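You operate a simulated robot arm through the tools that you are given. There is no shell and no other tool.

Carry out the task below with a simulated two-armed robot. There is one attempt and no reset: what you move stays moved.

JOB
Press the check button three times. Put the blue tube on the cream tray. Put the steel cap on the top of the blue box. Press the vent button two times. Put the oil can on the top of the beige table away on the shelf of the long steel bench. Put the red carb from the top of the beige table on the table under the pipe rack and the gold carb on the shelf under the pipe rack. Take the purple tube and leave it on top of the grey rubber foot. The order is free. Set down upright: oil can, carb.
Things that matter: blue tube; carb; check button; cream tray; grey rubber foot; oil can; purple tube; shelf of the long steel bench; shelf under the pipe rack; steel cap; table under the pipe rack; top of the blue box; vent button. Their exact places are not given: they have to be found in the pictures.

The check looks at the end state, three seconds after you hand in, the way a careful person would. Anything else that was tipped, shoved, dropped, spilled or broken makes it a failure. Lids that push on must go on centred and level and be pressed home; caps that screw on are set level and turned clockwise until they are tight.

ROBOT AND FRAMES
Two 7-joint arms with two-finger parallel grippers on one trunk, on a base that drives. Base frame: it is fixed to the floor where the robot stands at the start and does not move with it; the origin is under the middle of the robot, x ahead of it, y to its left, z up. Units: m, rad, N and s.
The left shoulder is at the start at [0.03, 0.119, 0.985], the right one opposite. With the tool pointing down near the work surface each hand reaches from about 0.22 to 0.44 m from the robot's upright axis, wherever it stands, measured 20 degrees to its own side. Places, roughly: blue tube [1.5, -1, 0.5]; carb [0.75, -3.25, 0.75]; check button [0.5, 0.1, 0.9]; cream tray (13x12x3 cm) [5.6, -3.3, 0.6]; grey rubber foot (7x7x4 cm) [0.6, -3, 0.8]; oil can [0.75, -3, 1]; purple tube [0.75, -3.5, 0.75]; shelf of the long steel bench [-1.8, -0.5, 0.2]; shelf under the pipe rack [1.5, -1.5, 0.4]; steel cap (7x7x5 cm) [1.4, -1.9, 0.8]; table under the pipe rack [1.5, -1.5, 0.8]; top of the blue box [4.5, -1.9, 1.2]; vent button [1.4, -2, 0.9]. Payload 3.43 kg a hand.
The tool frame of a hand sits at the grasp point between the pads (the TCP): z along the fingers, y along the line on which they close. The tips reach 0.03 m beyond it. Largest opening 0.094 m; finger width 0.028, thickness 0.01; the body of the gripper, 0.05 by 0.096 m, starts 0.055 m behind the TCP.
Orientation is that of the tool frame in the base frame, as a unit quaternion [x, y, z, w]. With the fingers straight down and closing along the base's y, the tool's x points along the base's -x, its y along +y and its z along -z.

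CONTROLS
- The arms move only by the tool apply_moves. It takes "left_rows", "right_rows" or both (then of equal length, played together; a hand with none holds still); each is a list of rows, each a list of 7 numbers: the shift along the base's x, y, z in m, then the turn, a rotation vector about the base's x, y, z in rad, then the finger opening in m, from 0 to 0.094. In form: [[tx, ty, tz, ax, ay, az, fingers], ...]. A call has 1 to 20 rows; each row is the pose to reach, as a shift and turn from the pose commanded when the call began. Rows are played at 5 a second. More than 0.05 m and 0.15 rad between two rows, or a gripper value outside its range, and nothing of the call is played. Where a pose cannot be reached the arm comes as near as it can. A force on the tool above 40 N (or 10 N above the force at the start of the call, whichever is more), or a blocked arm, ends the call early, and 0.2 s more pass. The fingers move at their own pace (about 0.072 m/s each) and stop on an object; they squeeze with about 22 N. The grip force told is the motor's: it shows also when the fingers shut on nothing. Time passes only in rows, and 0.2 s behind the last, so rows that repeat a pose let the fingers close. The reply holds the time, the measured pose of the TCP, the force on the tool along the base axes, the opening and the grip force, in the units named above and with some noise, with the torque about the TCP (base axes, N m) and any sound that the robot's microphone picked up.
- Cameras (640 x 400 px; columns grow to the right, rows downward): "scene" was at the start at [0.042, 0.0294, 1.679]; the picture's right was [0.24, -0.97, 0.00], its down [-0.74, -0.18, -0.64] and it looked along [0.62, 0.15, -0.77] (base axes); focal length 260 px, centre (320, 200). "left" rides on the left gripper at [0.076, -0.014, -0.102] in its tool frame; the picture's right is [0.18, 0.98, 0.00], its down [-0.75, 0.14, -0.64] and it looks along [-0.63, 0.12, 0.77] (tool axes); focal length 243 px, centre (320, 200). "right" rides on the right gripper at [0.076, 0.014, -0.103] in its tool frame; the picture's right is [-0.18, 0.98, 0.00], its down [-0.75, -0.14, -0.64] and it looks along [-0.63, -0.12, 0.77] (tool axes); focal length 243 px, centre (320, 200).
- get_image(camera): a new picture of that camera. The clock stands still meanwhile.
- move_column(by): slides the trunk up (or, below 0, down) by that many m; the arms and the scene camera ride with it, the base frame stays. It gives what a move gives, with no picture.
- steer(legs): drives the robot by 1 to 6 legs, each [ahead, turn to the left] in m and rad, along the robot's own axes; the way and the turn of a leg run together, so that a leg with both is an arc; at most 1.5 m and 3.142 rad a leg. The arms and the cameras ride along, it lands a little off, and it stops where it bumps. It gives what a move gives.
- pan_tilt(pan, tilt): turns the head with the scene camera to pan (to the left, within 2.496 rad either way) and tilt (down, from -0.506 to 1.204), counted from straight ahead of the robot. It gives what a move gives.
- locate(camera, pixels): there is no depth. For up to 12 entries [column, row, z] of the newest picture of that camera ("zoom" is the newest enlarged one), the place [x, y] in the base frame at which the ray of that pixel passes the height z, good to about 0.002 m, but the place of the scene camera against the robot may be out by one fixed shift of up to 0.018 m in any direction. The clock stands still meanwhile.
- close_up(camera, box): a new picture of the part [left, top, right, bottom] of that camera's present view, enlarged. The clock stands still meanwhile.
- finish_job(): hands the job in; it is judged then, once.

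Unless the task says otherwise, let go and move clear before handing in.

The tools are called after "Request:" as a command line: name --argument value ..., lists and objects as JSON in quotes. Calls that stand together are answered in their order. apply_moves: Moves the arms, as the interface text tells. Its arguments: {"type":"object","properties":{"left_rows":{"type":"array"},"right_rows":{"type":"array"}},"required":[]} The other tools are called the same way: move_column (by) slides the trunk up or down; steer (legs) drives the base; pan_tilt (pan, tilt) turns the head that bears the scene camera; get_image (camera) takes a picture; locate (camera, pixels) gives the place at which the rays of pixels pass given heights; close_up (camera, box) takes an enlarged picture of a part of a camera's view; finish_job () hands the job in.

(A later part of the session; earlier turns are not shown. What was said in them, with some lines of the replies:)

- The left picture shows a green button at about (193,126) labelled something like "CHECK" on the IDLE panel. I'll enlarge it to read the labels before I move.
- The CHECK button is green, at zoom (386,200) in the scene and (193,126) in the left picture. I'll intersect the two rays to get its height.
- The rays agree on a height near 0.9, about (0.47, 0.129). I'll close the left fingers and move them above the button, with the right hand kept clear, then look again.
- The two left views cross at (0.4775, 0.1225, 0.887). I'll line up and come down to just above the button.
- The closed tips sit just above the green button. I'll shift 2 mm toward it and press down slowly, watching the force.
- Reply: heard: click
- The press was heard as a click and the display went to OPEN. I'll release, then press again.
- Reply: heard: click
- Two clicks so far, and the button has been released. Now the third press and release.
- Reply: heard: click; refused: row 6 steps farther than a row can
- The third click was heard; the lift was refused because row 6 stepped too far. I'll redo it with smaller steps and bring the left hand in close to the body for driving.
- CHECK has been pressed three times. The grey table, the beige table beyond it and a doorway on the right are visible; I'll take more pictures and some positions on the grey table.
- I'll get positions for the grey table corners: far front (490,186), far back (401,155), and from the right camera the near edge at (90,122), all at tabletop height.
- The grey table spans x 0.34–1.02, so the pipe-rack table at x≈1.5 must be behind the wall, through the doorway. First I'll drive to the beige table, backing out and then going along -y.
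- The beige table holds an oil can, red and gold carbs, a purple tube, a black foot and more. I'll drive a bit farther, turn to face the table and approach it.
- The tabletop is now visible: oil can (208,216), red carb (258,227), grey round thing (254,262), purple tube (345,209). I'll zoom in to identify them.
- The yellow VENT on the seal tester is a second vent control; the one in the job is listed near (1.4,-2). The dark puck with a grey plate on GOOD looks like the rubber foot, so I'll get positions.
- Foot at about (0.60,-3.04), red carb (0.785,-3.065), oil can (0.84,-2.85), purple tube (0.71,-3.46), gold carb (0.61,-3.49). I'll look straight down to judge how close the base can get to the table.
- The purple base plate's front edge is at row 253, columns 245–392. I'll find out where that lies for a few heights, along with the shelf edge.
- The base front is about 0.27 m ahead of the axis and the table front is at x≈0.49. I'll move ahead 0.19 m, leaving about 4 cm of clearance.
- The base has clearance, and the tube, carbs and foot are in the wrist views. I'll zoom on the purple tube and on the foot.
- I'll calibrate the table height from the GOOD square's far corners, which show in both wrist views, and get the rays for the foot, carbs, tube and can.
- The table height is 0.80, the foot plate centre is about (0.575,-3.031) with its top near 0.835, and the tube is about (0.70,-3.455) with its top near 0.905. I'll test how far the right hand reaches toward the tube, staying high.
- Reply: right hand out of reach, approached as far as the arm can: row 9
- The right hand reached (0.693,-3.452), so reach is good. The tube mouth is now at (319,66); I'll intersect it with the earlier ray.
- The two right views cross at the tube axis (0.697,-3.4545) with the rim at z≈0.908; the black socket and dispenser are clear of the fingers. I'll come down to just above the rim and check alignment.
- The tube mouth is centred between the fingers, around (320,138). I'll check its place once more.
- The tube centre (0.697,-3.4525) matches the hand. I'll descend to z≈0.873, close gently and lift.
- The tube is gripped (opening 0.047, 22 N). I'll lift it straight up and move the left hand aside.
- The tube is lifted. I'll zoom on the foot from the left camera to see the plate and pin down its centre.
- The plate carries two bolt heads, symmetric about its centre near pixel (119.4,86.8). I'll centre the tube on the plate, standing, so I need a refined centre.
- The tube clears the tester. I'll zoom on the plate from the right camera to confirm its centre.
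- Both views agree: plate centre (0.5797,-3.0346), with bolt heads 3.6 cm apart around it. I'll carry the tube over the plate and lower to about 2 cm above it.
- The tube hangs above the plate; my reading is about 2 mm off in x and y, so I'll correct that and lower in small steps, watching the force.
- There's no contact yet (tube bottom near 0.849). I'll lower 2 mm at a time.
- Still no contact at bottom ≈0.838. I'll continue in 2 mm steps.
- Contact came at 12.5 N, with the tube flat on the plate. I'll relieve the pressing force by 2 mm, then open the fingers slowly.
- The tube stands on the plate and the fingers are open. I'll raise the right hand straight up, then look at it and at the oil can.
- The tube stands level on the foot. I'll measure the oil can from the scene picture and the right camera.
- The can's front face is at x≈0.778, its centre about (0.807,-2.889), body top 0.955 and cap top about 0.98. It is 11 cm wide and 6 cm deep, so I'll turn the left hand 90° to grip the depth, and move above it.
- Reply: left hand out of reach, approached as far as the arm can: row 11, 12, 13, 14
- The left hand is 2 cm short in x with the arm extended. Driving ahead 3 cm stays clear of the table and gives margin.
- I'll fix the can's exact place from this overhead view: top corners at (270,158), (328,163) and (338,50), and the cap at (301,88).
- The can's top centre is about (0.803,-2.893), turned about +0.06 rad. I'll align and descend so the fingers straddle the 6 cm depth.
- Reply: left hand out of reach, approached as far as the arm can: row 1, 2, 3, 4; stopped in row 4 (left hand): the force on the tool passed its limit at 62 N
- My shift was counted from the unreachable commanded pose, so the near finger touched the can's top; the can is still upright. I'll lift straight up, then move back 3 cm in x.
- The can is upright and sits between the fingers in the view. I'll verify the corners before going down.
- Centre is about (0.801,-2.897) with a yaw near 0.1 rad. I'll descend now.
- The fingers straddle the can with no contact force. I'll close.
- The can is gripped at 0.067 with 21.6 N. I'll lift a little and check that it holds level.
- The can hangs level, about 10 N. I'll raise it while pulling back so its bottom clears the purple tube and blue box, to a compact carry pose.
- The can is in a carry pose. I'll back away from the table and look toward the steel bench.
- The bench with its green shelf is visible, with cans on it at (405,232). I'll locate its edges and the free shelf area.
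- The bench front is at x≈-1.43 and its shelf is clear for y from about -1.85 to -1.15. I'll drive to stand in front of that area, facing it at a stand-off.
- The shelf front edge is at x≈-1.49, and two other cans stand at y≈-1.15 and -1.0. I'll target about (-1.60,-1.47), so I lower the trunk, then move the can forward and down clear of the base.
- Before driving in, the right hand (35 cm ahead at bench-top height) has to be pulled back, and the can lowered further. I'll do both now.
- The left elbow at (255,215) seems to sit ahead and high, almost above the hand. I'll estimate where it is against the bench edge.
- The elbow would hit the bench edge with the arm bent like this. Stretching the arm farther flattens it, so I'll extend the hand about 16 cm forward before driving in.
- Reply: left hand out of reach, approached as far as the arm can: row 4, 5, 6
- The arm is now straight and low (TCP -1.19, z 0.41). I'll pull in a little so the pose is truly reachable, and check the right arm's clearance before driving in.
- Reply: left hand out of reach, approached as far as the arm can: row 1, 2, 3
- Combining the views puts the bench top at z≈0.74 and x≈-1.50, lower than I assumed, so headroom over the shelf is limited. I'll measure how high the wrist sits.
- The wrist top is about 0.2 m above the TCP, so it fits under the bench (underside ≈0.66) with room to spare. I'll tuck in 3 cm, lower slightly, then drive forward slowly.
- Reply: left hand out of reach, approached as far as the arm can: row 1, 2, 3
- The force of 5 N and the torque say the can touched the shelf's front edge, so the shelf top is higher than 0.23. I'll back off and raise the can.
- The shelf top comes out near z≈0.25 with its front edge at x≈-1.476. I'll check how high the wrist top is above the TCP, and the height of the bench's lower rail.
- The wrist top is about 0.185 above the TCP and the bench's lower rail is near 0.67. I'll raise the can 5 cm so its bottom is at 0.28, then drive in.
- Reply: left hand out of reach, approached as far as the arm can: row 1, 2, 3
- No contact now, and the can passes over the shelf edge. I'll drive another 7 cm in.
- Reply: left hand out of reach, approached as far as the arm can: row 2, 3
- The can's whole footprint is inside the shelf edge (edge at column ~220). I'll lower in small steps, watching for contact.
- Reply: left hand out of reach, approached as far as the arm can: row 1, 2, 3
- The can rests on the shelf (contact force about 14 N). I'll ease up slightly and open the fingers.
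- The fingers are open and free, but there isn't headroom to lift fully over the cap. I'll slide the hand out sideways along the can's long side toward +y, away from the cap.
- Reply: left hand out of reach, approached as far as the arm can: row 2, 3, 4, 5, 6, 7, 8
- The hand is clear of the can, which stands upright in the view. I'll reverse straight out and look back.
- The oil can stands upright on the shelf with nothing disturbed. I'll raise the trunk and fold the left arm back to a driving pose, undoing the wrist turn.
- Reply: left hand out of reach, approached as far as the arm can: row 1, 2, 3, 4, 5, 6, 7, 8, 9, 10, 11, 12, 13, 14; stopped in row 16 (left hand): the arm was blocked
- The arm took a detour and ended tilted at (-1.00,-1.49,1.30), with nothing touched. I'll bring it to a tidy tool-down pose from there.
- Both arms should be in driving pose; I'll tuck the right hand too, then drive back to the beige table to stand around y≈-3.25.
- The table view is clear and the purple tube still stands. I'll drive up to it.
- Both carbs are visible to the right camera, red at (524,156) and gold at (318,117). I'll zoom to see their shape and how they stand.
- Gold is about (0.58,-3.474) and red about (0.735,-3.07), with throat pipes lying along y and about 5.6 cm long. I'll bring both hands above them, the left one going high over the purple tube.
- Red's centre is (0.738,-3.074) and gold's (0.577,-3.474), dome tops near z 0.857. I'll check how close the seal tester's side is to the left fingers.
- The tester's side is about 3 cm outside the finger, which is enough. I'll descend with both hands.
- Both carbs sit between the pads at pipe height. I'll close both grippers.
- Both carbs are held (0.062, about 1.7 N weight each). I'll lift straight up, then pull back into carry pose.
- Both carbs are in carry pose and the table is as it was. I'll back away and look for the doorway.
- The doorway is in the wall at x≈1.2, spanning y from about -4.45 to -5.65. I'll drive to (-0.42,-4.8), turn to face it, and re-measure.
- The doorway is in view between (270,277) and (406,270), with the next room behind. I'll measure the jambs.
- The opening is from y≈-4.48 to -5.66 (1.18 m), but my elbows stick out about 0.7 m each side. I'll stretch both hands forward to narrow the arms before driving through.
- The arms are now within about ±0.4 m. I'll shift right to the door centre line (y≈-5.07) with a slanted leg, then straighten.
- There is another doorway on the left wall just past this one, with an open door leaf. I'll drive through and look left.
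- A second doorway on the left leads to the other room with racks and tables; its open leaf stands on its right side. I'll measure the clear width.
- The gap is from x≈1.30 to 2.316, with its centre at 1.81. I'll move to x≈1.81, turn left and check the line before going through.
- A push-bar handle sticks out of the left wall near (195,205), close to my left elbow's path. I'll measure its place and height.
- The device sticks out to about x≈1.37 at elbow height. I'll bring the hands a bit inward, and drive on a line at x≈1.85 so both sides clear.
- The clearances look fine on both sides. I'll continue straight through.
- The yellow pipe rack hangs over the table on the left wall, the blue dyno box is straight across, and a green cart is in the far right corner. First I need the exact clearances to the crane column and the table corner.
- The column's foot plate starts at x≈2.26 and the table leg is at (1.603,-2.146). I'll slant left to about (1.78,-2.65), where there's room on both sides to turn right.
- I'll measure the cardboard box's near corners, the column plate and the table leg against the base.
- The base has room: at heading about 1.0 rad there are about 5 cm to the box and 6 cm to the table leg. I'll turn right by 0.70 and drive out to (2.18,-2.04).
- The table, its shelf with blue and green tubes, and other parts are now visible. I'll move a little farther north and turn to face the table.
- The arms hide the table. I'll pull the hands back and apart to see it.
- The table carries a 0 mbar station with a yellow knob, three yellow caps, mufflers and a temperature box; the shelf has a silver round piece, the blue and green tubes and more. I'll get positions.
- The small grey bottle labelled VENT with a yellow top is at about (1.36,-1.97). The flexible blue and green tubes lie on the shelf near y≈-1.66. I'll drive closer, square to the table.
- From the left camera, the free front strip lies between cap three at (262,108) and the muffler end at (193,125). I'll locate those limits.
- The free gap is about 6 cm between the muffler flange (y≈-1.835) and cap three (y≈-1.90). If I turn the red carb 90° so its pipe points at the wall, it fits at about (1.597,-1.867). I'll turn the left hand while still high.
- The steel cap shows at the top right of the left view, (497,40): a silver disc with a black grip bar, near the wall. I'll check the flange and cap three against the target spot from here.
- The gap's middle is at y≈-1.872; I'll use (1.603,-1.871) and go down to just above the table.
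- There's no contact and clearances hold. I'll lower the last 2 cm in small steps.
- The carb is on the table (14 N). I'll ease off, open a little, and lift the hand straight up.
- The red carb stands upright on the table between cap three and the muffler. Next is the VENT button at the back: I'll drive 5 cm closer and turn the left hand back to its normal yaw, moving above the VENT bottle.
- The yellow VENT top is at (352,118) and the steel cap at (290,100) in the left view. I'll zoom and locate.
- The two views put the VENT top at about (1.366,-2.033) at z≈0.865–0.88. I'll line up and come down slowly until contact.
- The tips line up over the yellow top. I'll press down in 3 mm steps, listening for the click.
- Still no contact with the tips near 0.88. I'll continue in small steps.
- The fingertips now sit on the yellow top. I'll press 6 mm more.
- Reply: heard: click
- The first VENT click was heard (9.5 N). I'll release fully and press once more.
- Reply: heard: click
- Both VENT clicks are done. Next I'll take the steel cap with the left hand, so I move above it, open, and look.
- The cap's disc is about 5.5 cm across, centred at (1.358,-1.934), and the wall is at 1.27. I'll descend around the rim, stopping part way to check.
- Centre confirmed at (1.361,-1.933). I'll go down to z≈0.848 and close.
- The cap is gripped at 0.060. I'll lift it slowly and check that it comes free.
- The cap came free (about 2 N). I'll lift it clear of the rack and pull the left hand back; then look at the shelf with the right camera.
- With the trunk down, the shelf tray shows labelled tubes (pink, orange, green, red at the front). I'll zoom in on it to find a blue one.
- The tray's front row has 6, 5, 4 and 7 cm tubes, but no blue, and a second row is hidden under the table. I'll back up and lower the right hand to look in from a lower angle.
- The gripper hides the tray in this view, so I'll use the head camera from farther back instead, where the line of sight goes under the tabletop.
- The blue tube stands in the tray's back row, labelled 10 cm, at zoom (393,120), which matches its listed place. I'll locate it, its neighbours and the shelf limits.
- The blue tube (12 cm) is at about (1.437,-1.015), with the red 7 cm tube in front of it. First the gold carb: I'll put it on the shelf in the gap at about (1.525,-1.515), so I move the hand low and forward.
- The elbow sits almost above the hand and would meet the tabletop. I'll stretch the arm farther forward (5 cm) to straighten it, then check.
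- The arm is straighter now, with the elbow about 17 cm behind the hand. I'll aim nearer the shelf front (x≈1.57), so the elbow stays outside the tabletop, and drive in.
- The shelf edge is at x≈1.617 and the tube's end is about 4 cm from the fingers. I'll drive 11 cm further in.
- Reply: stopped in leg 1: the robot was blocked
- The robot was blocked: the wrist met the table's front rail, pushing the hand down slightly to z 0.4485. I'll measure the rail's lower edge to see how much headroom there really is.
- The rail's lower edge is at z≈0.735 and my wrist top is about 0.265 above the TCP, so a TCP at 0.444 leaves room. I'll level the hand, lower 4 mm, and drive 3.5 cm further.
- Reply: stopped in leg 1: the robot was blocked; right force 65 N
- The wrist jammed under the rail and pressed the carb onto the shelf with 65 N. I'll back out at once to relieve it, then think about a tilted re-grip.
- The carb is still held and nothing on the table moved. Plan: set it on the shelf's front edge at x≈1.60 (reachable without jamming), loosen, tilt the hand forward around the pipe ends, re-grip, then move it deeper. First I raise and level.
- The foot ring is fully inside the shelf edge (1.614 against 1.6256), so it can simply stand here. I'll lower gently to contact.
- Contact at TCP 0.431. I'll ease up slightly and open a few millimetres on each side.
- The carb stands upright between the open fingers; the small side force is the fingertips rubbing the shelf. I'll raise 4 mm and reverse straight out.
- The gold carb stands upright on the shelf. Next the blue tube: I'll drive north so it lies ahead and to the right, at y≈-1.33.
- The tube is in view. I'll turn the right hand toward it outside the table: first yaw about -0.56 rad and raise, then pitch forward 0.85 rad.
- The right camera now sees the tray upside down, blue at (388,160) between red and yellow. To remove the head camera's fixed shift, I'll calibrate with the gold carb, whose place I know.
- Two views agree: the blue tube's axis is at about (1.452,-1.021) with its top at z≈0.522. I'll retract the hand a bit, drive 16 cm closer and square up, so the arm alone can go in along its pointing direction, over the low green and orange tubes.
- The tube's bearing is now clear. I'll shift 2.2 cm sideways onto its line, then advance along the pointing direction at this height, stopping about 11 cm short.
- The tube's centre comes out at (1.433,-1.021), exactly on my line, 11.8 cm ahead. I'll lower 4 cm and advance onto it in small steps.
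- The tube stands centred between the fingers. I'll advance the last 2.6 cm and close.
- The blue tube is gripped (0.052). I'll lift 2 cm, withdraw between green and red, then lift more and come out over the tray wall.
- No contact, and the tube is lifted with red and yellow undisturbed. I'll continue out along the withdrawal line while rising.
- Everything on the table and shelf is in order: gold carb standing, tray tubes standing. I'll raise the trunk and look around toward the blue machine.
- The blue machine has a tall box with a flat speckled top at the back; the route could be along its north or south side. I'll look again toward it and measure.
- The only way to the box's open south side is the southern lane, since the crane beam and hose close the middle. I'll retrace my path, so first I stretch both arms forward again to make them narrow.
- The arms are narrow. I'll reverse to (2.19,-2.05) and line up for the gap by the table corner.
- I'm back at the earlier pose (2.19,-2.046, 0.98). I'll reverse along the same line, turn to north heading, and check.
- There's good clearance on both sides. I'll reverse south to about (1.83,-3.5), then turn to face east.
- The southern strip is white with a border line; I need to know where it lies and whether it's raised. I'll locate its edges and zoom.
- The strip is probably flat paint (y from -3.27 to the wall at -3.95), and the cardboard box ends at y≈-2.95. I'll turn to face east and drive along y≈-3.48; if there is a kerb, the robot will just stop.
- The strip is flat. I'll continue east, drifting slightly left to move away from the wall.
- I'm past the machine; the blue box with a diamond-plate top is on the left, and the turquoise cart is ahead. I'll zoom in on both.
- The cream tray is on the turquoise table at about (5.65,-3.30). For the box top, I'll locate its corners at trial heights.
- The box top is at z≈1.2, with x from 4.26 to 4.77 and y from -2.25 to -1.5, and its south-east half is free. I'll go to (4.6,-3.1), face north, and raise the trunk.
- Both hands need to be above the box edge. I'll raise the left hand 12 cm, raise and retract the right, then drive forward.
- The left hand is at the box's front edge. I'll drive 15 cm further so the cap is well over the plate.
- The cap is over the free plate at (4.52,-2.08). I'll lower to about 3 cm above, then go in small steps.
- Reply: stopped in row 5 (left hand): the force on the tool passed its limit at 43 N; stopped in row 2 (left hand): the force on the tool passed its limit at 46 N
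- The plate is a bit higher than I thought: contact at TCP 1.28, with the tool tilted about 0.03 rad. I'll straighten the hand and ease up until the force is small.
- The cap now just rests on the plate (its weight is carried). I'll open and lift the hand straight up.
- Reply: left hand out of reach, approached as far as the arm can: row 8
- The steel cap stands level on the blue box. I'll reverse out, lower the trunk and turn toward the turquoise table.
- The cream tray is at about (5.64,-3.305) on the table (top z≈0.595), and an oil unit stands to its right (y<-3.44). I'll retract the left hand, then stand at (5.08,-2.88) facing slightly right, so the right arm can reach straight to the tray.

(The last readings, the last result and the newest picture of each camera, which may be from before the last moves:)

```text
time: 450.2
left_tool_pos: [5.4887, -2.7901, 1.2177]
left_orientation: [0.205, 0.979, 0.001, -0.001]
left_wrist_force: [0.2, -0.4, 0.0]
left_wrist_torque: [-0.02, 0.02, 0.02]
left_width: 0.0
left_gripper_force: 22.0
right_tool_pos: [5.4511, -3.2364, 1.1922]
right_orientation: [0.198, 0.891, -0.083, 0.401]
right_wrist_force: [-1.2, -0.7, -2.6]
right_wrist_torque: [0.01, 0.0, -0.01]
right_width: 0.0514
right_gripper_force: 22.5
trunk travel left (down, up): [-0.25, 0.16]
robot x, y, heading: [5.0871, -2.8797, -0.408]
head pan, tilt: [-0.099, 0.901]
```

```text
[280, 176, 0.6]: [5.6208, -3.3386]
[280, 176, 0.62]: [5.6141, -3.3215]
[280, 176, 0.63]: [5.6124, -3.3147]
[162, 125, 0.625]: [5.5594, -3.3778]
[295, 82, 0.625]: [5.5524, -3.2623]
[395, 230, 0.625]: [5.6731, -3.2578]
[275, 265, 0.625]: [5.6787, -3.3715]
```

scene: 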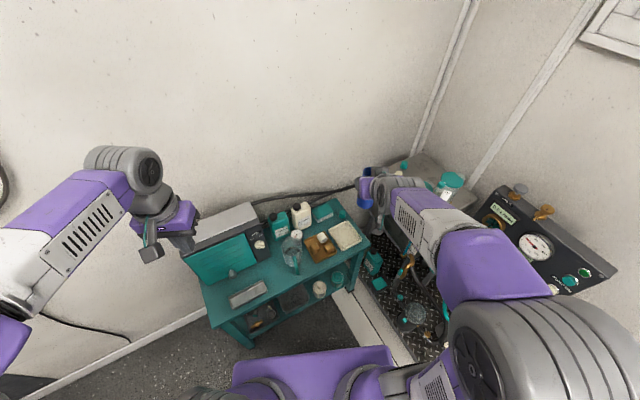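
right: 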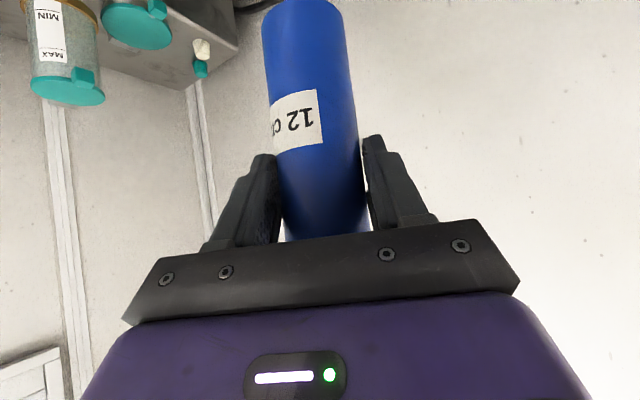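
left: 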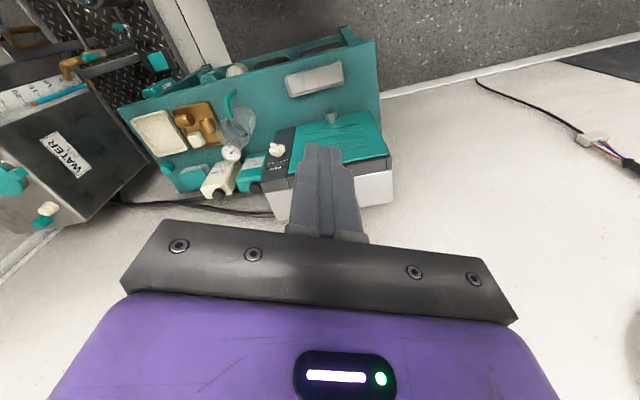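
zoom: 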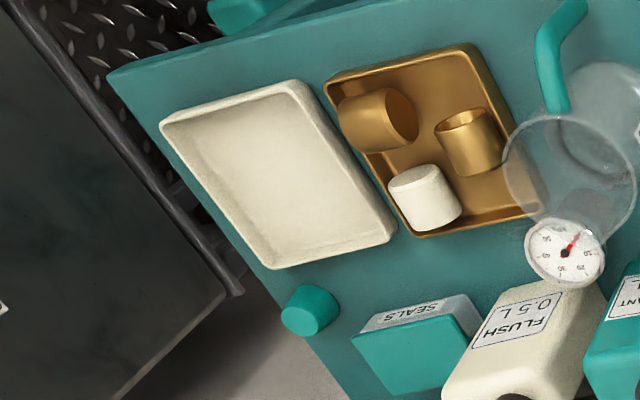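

Both cameras put the tray centre at about (5.615,-3.315). I'll carry the tube over it, descending to about 6 cm above the tray.

Request:
apply_moves --right_rows '[[0.02, -0.01, -0.04, 0, 0, 0, 0.03], [0.041, -0.02, -0.08, 0, 0, 0, 0.03], [0.062, -0.03, -0.12, 0, 0, 0, 0.03], [0.083, -0.04, -0.16, 0, 0, 0, 0.03], [0.104, -0.05, -0.2, 0, 0, 0, 0.03], [0.125, -0.06, -0.24, 0, 0, 0, 0.03], [0.145, -0.07, -0.28, 0, 0, 0, 0.03], [0.164, -0.079, -0.32, 0, 0, 0, 0.03], [0.164, -0.079, -0.36, 0, 0, 0, 0.03], [0.164, -0.079, -0.4, 0, 0, 0, 0.03], [0.164, -0.079, -0.43, 0, 0, 0, 0.03], [0.164, -0.079, -0.43, 0, 0, 0, 0.03]]'

Request:
get_image --camera "left"

Request:
close_up --camera "left" --box '[70, 60, 270, 200]'

Request:
close_up --camera "scene" --box '[270, 170, 430, 280]'

Request:
get_image --camera "right"

```text
time: 452.9
left_tool_pos: [5.4889, -2.7904, 1.2172]
left_orientation: [0.206, 0.979, 0.001, 0.0]
left_wrist_force: [-0.7, 0.5, 0.7]
left_wrist_torque: [-0.03, 0.0, 0.01]
left_width: 0.0
left_gripper_force: 22.2
right_tool_pos: [5.6144, -3.3166, 0.7638]
right_orientation: [0.199, 0.89, -0.083, 0.401]
right_wrist_force: [0.4, -0.5, -2.2]
right_wrist_torque: [0.01, 0.04, 0.02]
right_width: 0.0516
right_gripper_force: 22.0
trunk travel left (down, up): [-0.25, 0.16]
robot x, y, heading: [5.081, -2.8834, -0.405]
head pan, tilt: [-0.099, 0.901]
```

```text
taken
```

left: 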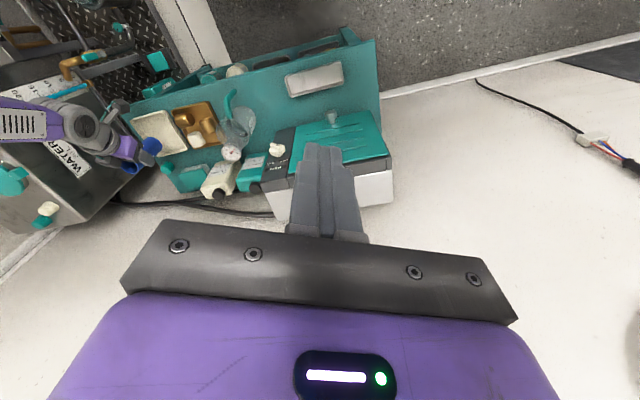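

```text
2.86 times, centred on (170, 130) of left
```

zoom: 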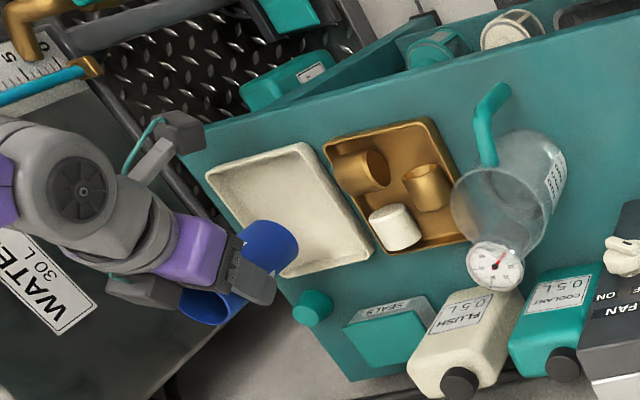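

```text
3.64 times, centred on (350, 225) of scene
```

zoom: 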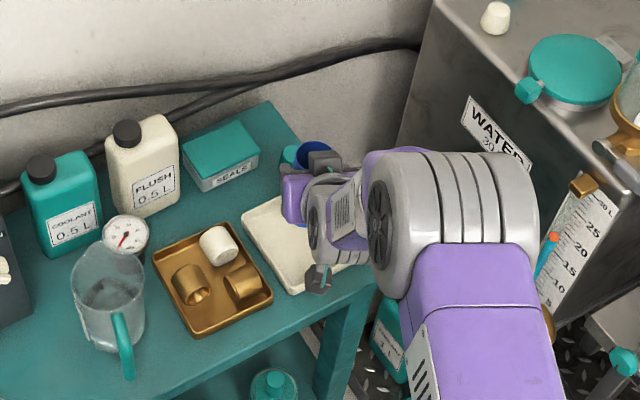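

```text
taken
```

right: 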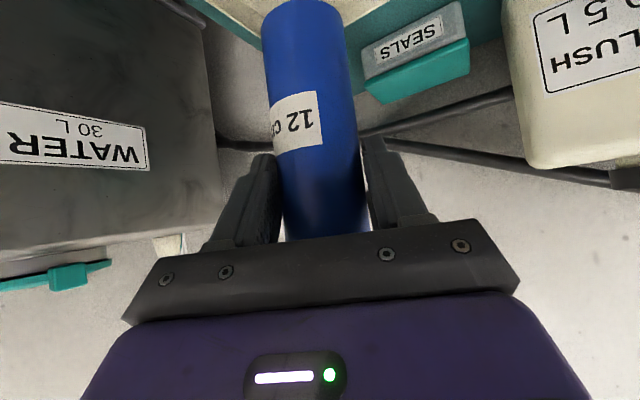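

Request:
locate --camera "left" --pixels '[[155, 146, 0.674], [157, 145, 0.674], [150, 150, 0.68], [159, 133, 0.62]]'

```text
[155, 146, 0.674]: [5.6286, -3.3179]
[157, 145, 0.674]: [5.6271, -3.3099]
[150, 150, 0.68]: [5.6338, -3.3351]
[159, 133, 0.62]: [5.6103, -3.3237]
```

The tube is centred over the tray. I'll lower it, with small steps near contact.

Request:
apply_moves --right_rows '[[0, 0, -0.015, 0, 0, 0, 0.03], [0, 0, -0.03, 0, 0, 0, 0.03], [0, 0, -0.04, 0, 0, 0, 0.03], [0, 0, -0.04, 0, 0, 0, 0.03]]'

Request:
apply_moves --right_rows '[[0, 0, -0.004, 0, 0, 0, 0.03], [0, 0, -0.008, 0, 0, 0, 0.03], [0, 0, -0.008, 0, 0, 0, 0.03]]'

Request:
close_up --camera "left" --box '[70, 60, 270, 200]'

```text
time: 453.9
left_tool_pos: [5.4889, -2.7912, 1.2172]
left_orientation: [0.205, 0.979, 0.001, -0.001]
left_wrist_force: [0.4, 0.5, 0.2]
left_wrist_torque: [0.03, -0.03, 0.02]
left_width: 0.0
left_gripper_force: 21.7
right_tool_pos: [5.6131, -3.3173, 0.7221]
right_orientation: [0.199, 0.89, -0.083, 0.401]
right_wrist_force: [0.6, -0.1, -2.8]
right_wrist_torque: [0.02, 0.02, -0.01]
right_width: 0.0514
right_gripper_force: 22.1
trunk travel left (down, up): [-0.25, 0.16]
robot x, y, heading: [5.0872, -2.8829, -0.403]
head pan, tilt: [-0.099, 0.901]
```

```text
time: 454.6
left_tool_pos: [5.4873, -2.7892, 1.2184]
left_orientation: [0.206, 0.979, 0.001, -0.001]
left_wrist_force: [0.5, 0.3, -0.3]
left_wrist_torque: [0.0, -0.02, -0.01]
left_width: 0.0
left_gripper_force: 22.0
right_tool_pos: [5.6149, -3.3157, 0.7171]
right_orientation: [0.199, 0.889, -0.085, 0.403]
right_wrist_force: [0.0, 0.5, 7.0]
right_wrist_torque: [-0.17, 0.1, -0.01]
right_width: 0.0515
right_gripper_force: 22.2
trunk travel left (down, up): [-0.25, 0.16]
robot x, y, heading: [5.0847, -2.8796, -0.408]
head pan, tilt: [-0.099, 0.901]
```

```text
2.86 times, centred on (170, 130) of left
```

zoom: 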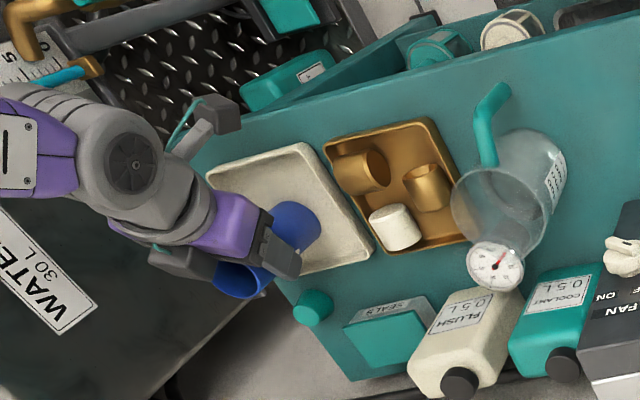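

Contact came at TCP 0.717, with the torque pointing to the south edge, so the tube may be close to the tray rim. I'll lift 1.5 cm and look again.

Request:
apply_moves --right_rows '[[0, 0, 0.008, 0, 0, 0, 0.03], [0, 0, 0.018, 0, 0, 0, 0.03], [-0.004, 0.008, 0.018, 0, 0, 0, 0.03], [-0.007, 0.015, 0.018, 0, 0, 0, 0.03], [-0.007, 0.015, 0.018, 0, 0, 0, 0.03]]'

Request:
close_up --camera "left" --box '[100, 80, 220, 170]'

Request:
close_up --camera "scene" --box '[290, 190, 390, 270]'

```text
time: 455.9
left_tool_pos: [5.4896, -2.7898, 1.2171]
left_orientation: [0.205, 0.979, 0.001, -0.001]
left_wrist_force: [-0.1, -0.5, 0.6]
left_wrist_torque: [0.01, 0.03, 0.01]
left_width: 0.0
left_gripper_force: 22.2
right_tool_pos: [5.609, -3.3018, 0.7325]
right_orientation: [0.199, 0.89, -0.084, 0.402]
right_wrist_force: [0.5, -0.7, -2.7]
right_wrist_torque: [0.0, 0.01, -0.02]
right_width: 0.0514
right_gripper_force: 22.6
trunk travel left (down, up): [-0.25, 0.16]
robot x, y, heading: [5.0853, -2.8792, -0.407]
head pan, tilt: [-0.099, 0.901]
```

```text
4.44 times, centred on (160, 125) of left
```

zoom: 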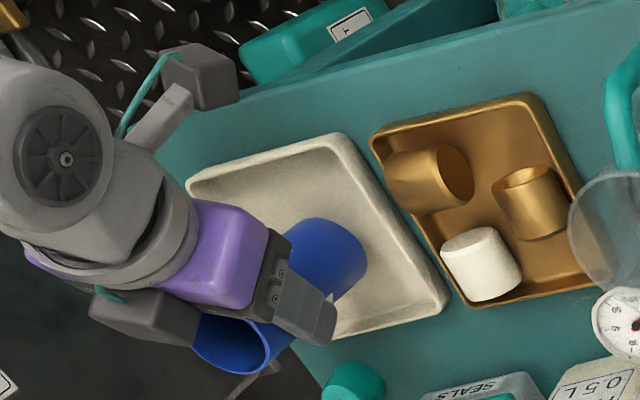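

```text
5.00 times, centred on (340, 230) of scene
```

zoom: 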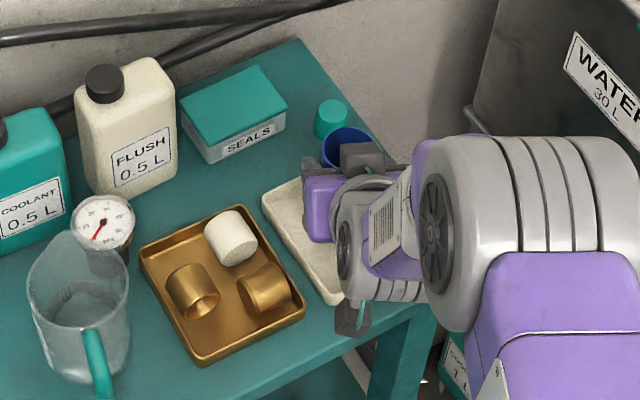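

From the left camera the tube now sits near the tray's middle. I'll lower again to contact.

Request:
apply_moves --right_rows '[[0, 0, -0.006, 0, 0, 0, 0.03], [0, 0, -0.012, 0, 0, 0, 0.03], [0, 0, -0.012, 0, 0, 0, 0.03]]'

Request:
apply_moves --right_rows '[[0, 0, -0.003, 0, 0, 0, 0.03], [0, 0, -0.003, 0, 0, 0, 0.03]]'

Request:
apply_moves --right_rows '[[0, 0, -0.003, 0, 0, 0, 0.03], [0, 0, -0.003, 0, 0, 0, 0.03]]'

```text
time: 456.6
left_tool_pos: [5.4881, -2.7893, 1.218]
left_orientation: [0.205, 0.979, 0.001, -0.001]
left_wrist_force: [0.5, 0.1, -0.9]
left_wrist_torque: [0.01, -0.01, -0.01]
left_width: 0.0001
left_gripper_force: 21.8
right_tool_pos: [5.6092, -3.3022, 0.7199]
right_orientation: [0.199, 0.89, -0.084, 0.402]
right_wrist_force: [-0.3, 0.1, -2.5]
right_wrist_torque: [-0.01, 0.03, 0.05]
right_width: 0.0514
right_gripper_force: 21.2
trunk travel left (down, up): [-0.25, 0.16]
robot x, y, heading: [5.0861, -2.8847, -0.406]
head pan, tilt: [-0.099, 0.901]
```

```text
time: 457.2
left_tool_pos: [5.4879, -2.79, 1.2181]
left_orientation: [0.206, 0.979, 0.001, -0.001]
left_wrist_force: [0.6, -0.7, -0.1]
left_wrist_torque: [0.0, -0.02, -0.03]
left_width: 0.0
left_gripper_force: 22.0
right_tool_pos: [5.6081, -3.3014, 0.718]
right_orientation: [0.199, 0.89, -0.084, 0.401]
right_wrist_force: [-0.5, 0.2, -3.0]
right_wrist_torque: [0.01, 0.04, -0.01]
right_width: 0.0514
right_gripper_force: 22.4
trunk travel left (down, up): [-0.25, 0.16]
robot x, y, heading: [5.0891, -2.8793, -0.405]
head pan, tilt: [-0.099, 0.901]
```

```text
time: 457.9
left_tool_pos: [5.4875, -2.789, 1.2181]
left_orientation: [0.207, 0.978, 0.002, -0.001]
left_wrist_force: [-0.5, -0.4, -0.5]
left_wrist_torque: [-0.02, 0.03, 0.03]
left_width: 0.0
left_gripper_force: 22.5
right_tool_pos: [5.6079, -3.3023, 0.7166]
right_orientation: [0.2, 0.889, -0.085, 0.404]
right_wrist_force: [-0.2, 0.7, 8.5]
right_wrist_torque: [-0.15, 0.09, -0.04]
right_width: 0.0515
right_gripper_force: 21.6
trunk travel left (down, up): [-0.25, 0.16]
robot x, y, heading: [5.0821, -2.8769, -0.408]
head pan, tilt: [-0.099, 0.901]
```

Contact is at the same height as before, so it's the tray floor. I'll ease off and open, then check that the tube stands.

Request:
apply_moves --right_rows '[[0, 0, 0.001, 0, 0, 0, 0.045], [0, 0, 0.001, 0, 0, 0, 0.055], [0, 0, 0.001, 0, 0, 0, 0.062], [0, 0, 0.001, 0, 0, 0, 0.07], [0, 0, 0.001, 0, 0, 0, 0.075], [0, 0, 0.001, 0, 0, 0, 0.075]]'

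Request:
get_image --camera "right"

Request:
close_up --camera "left" --box '[100, 80, 220, 170]'

```text
time: 459.2
left_tool_pos: [5.4886, -2.7892, 1.2176]
left_orientation: [0.204, 0.979, 0.0, 0.0]
left_wrist_force: [-1.0, -0.5, -1.3]
left_wrist_torque: [0.03, 0.02, -0.01]
left_width: 0.0
left_gripper_force: 21.7
right_tool_pos: [5.6081, -3.3019, 0.7163]
right_orientation: [0.199, 0.891, -0.083, 0.401]
right_wrist_force: [0.5, 0.2, 0.0]
right_wrist_torque: [0.04, -0.03, 0.0]
right_width: 0.075
right_gripper_force: 0.0
trunk travel left (down, up): [-0.25, 0.16]
robot x, y, heading: [5.0821, -2.8806, -0.41]
head pan, tilt: [-0.099, 0.901]
```

```text
taken
```

right: 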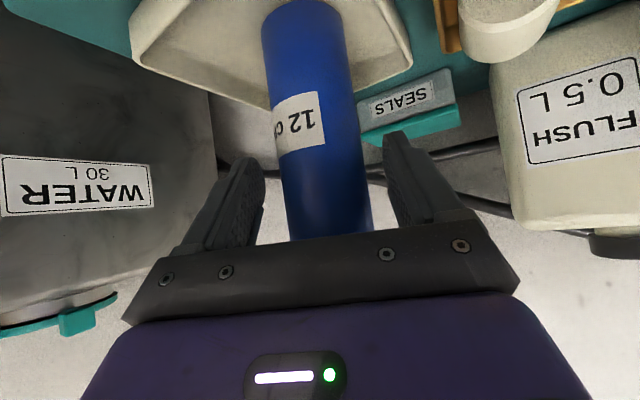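

```text
4.44 times, centred on (160, 125) of left
```

zoom: 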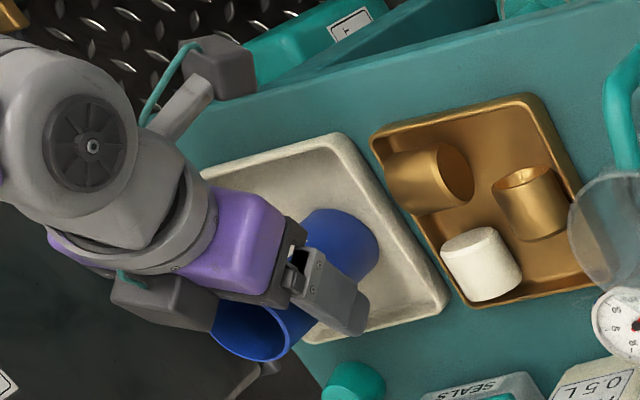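

The tube stands free in the cream tray. I'll withdraw the hand back along its own axis.

Request:
apply_moves --right_rows '[[-0.02, 0.009, 0.02, 0, 0, 0, 0.075], [-0.048, 0.0215, 0.0466, 0, 0, 0, 0.075], [-0.075, 0.034, 0.073, 0, 0, 0, 0.075], [-0.102, 0.046, 0.1, 0, 0, 0, 0.075], [-0.13, 0.058, 0.127, 0, 0, 0, 0.075], [-0.15, 0.066, 0.165, 0, 0, 0, 0.075], [-0.15, 0.066, 0.21, 0, 0, 0, 0.075], [-0.15, 0.066, 0.255, 0, 0, 0, 0.075], [-0.15, 0.066, 0.3, 0, 0, 0, 0.075]]'

Request:
close_up --camera "left" --box '[60, 60, 260, 200]'

Request:
get_image --camera "scene"

Request:
close_up --camera "scene" --box '[250, 170, 410, 290]'

```text
time: 461.2
left_tool_pos: [5.4877, -2.7897, 1.2177]
left_orientation: [0.206, 0.979, 0.001, -0.001]
left_wrist_force: [-0.6, 0.3, -0.7]
left_wrist_torque: [-0.01, -0.01, 0.01]
left_width: 0.0001
left_gripper_force: 22.0
right_tool_pos: [5.4558, -3.2347, 1.0147]
right_orientation: [0.199, 0.89, -0.084, 0.401]
right_wrist_force: [-0.4, -0.4, 0.3]
right_wrist_torque: [0.02, 0.0, 0.02]
right_width: 0.075
right_gripper_force: 0.0
trunk travel left (down, up): [-0.25, 0.16]
robot x, y, heading: [5.0874, -2.8785, -0.408]
head pan, tilt: [-0.099, 0.901]
```

```text
2.86 times, centred on (160, 130) of left
```

zoom: 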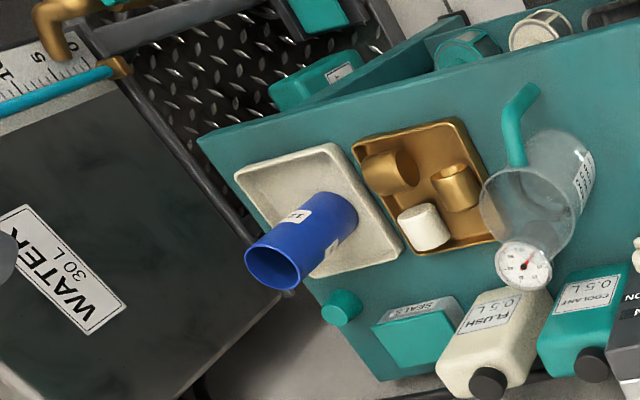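

```text
taken
```

scene: 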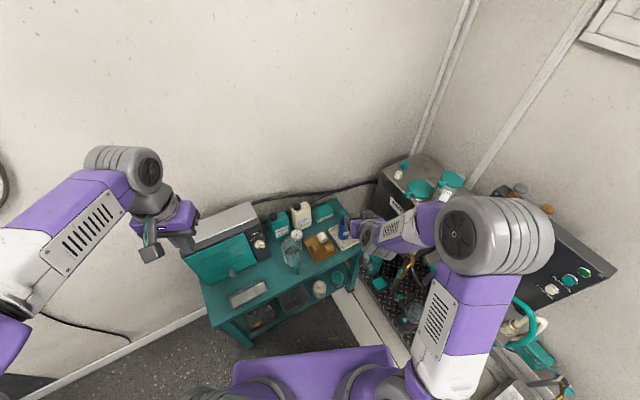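

```text
3.33 times, centred on (330, 230) of scene
```

zoom: 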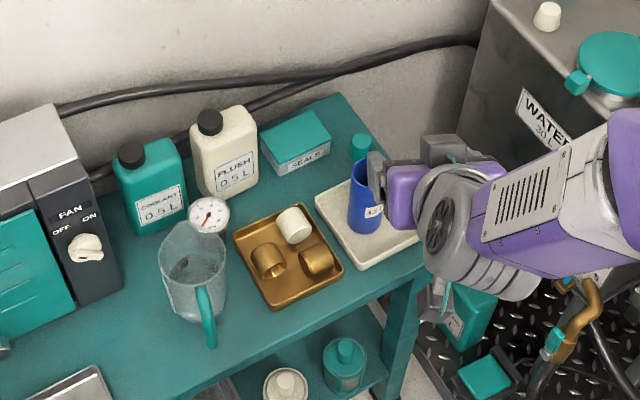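

The blue tube stands upright on the cream tray, and both hands are empty and clear. All the other jobs were seen done: three CHECK clicks, two VENT clicks, cap on the box, oil can on the bench shelf, red carb on the table, gold carb on the shelf, purple tube on the foot. I'm handing in.

Request:
finish_job

```text
The job is handed in.
```

I finished every part of the job and handed it in. The check's result hasn't come back. Each item below comes from what I saw in the pictures, or from the clicks I heard.

- **Check button:** pressed three times, with a click each time.
- **Vent button:** pressed two times, with a click each time. I used the one on the pipe-test station by the pipe rack, which matches the listed place. There is another button marked VENT on the beige table, and I left that alone.
- **Blue tube:** standing upright on the cream tray. I took the rigid one marked 12 cm from the tray on the shelf under the pipe rack.
- **Steel cap:** sitting level on the top of the blue box.
- **Oil can:** upright on the shelf of the long steel bench. While I was lining up, one finger pressed down on its top with about 62 N, but the can didn't tip.
- **Red carb:** upright on the table under the pipe rack.
- **Gold carb:** upright on the shelf under the pipe rack, only about 1 cm from the front edge. While I was putting it in, my wrist caught under the table's front rail and pressed the carb onto the shelf with about 65 N. I backed out and set it down again, and nothing else moved.
- **Purple tube:** standing upright on the grey rubber foot.

I saw nothing else tipped, dropped or broken. I didn't go back for a last look at the first room, so the oil can and purple tube were last seen when I drove off from them.
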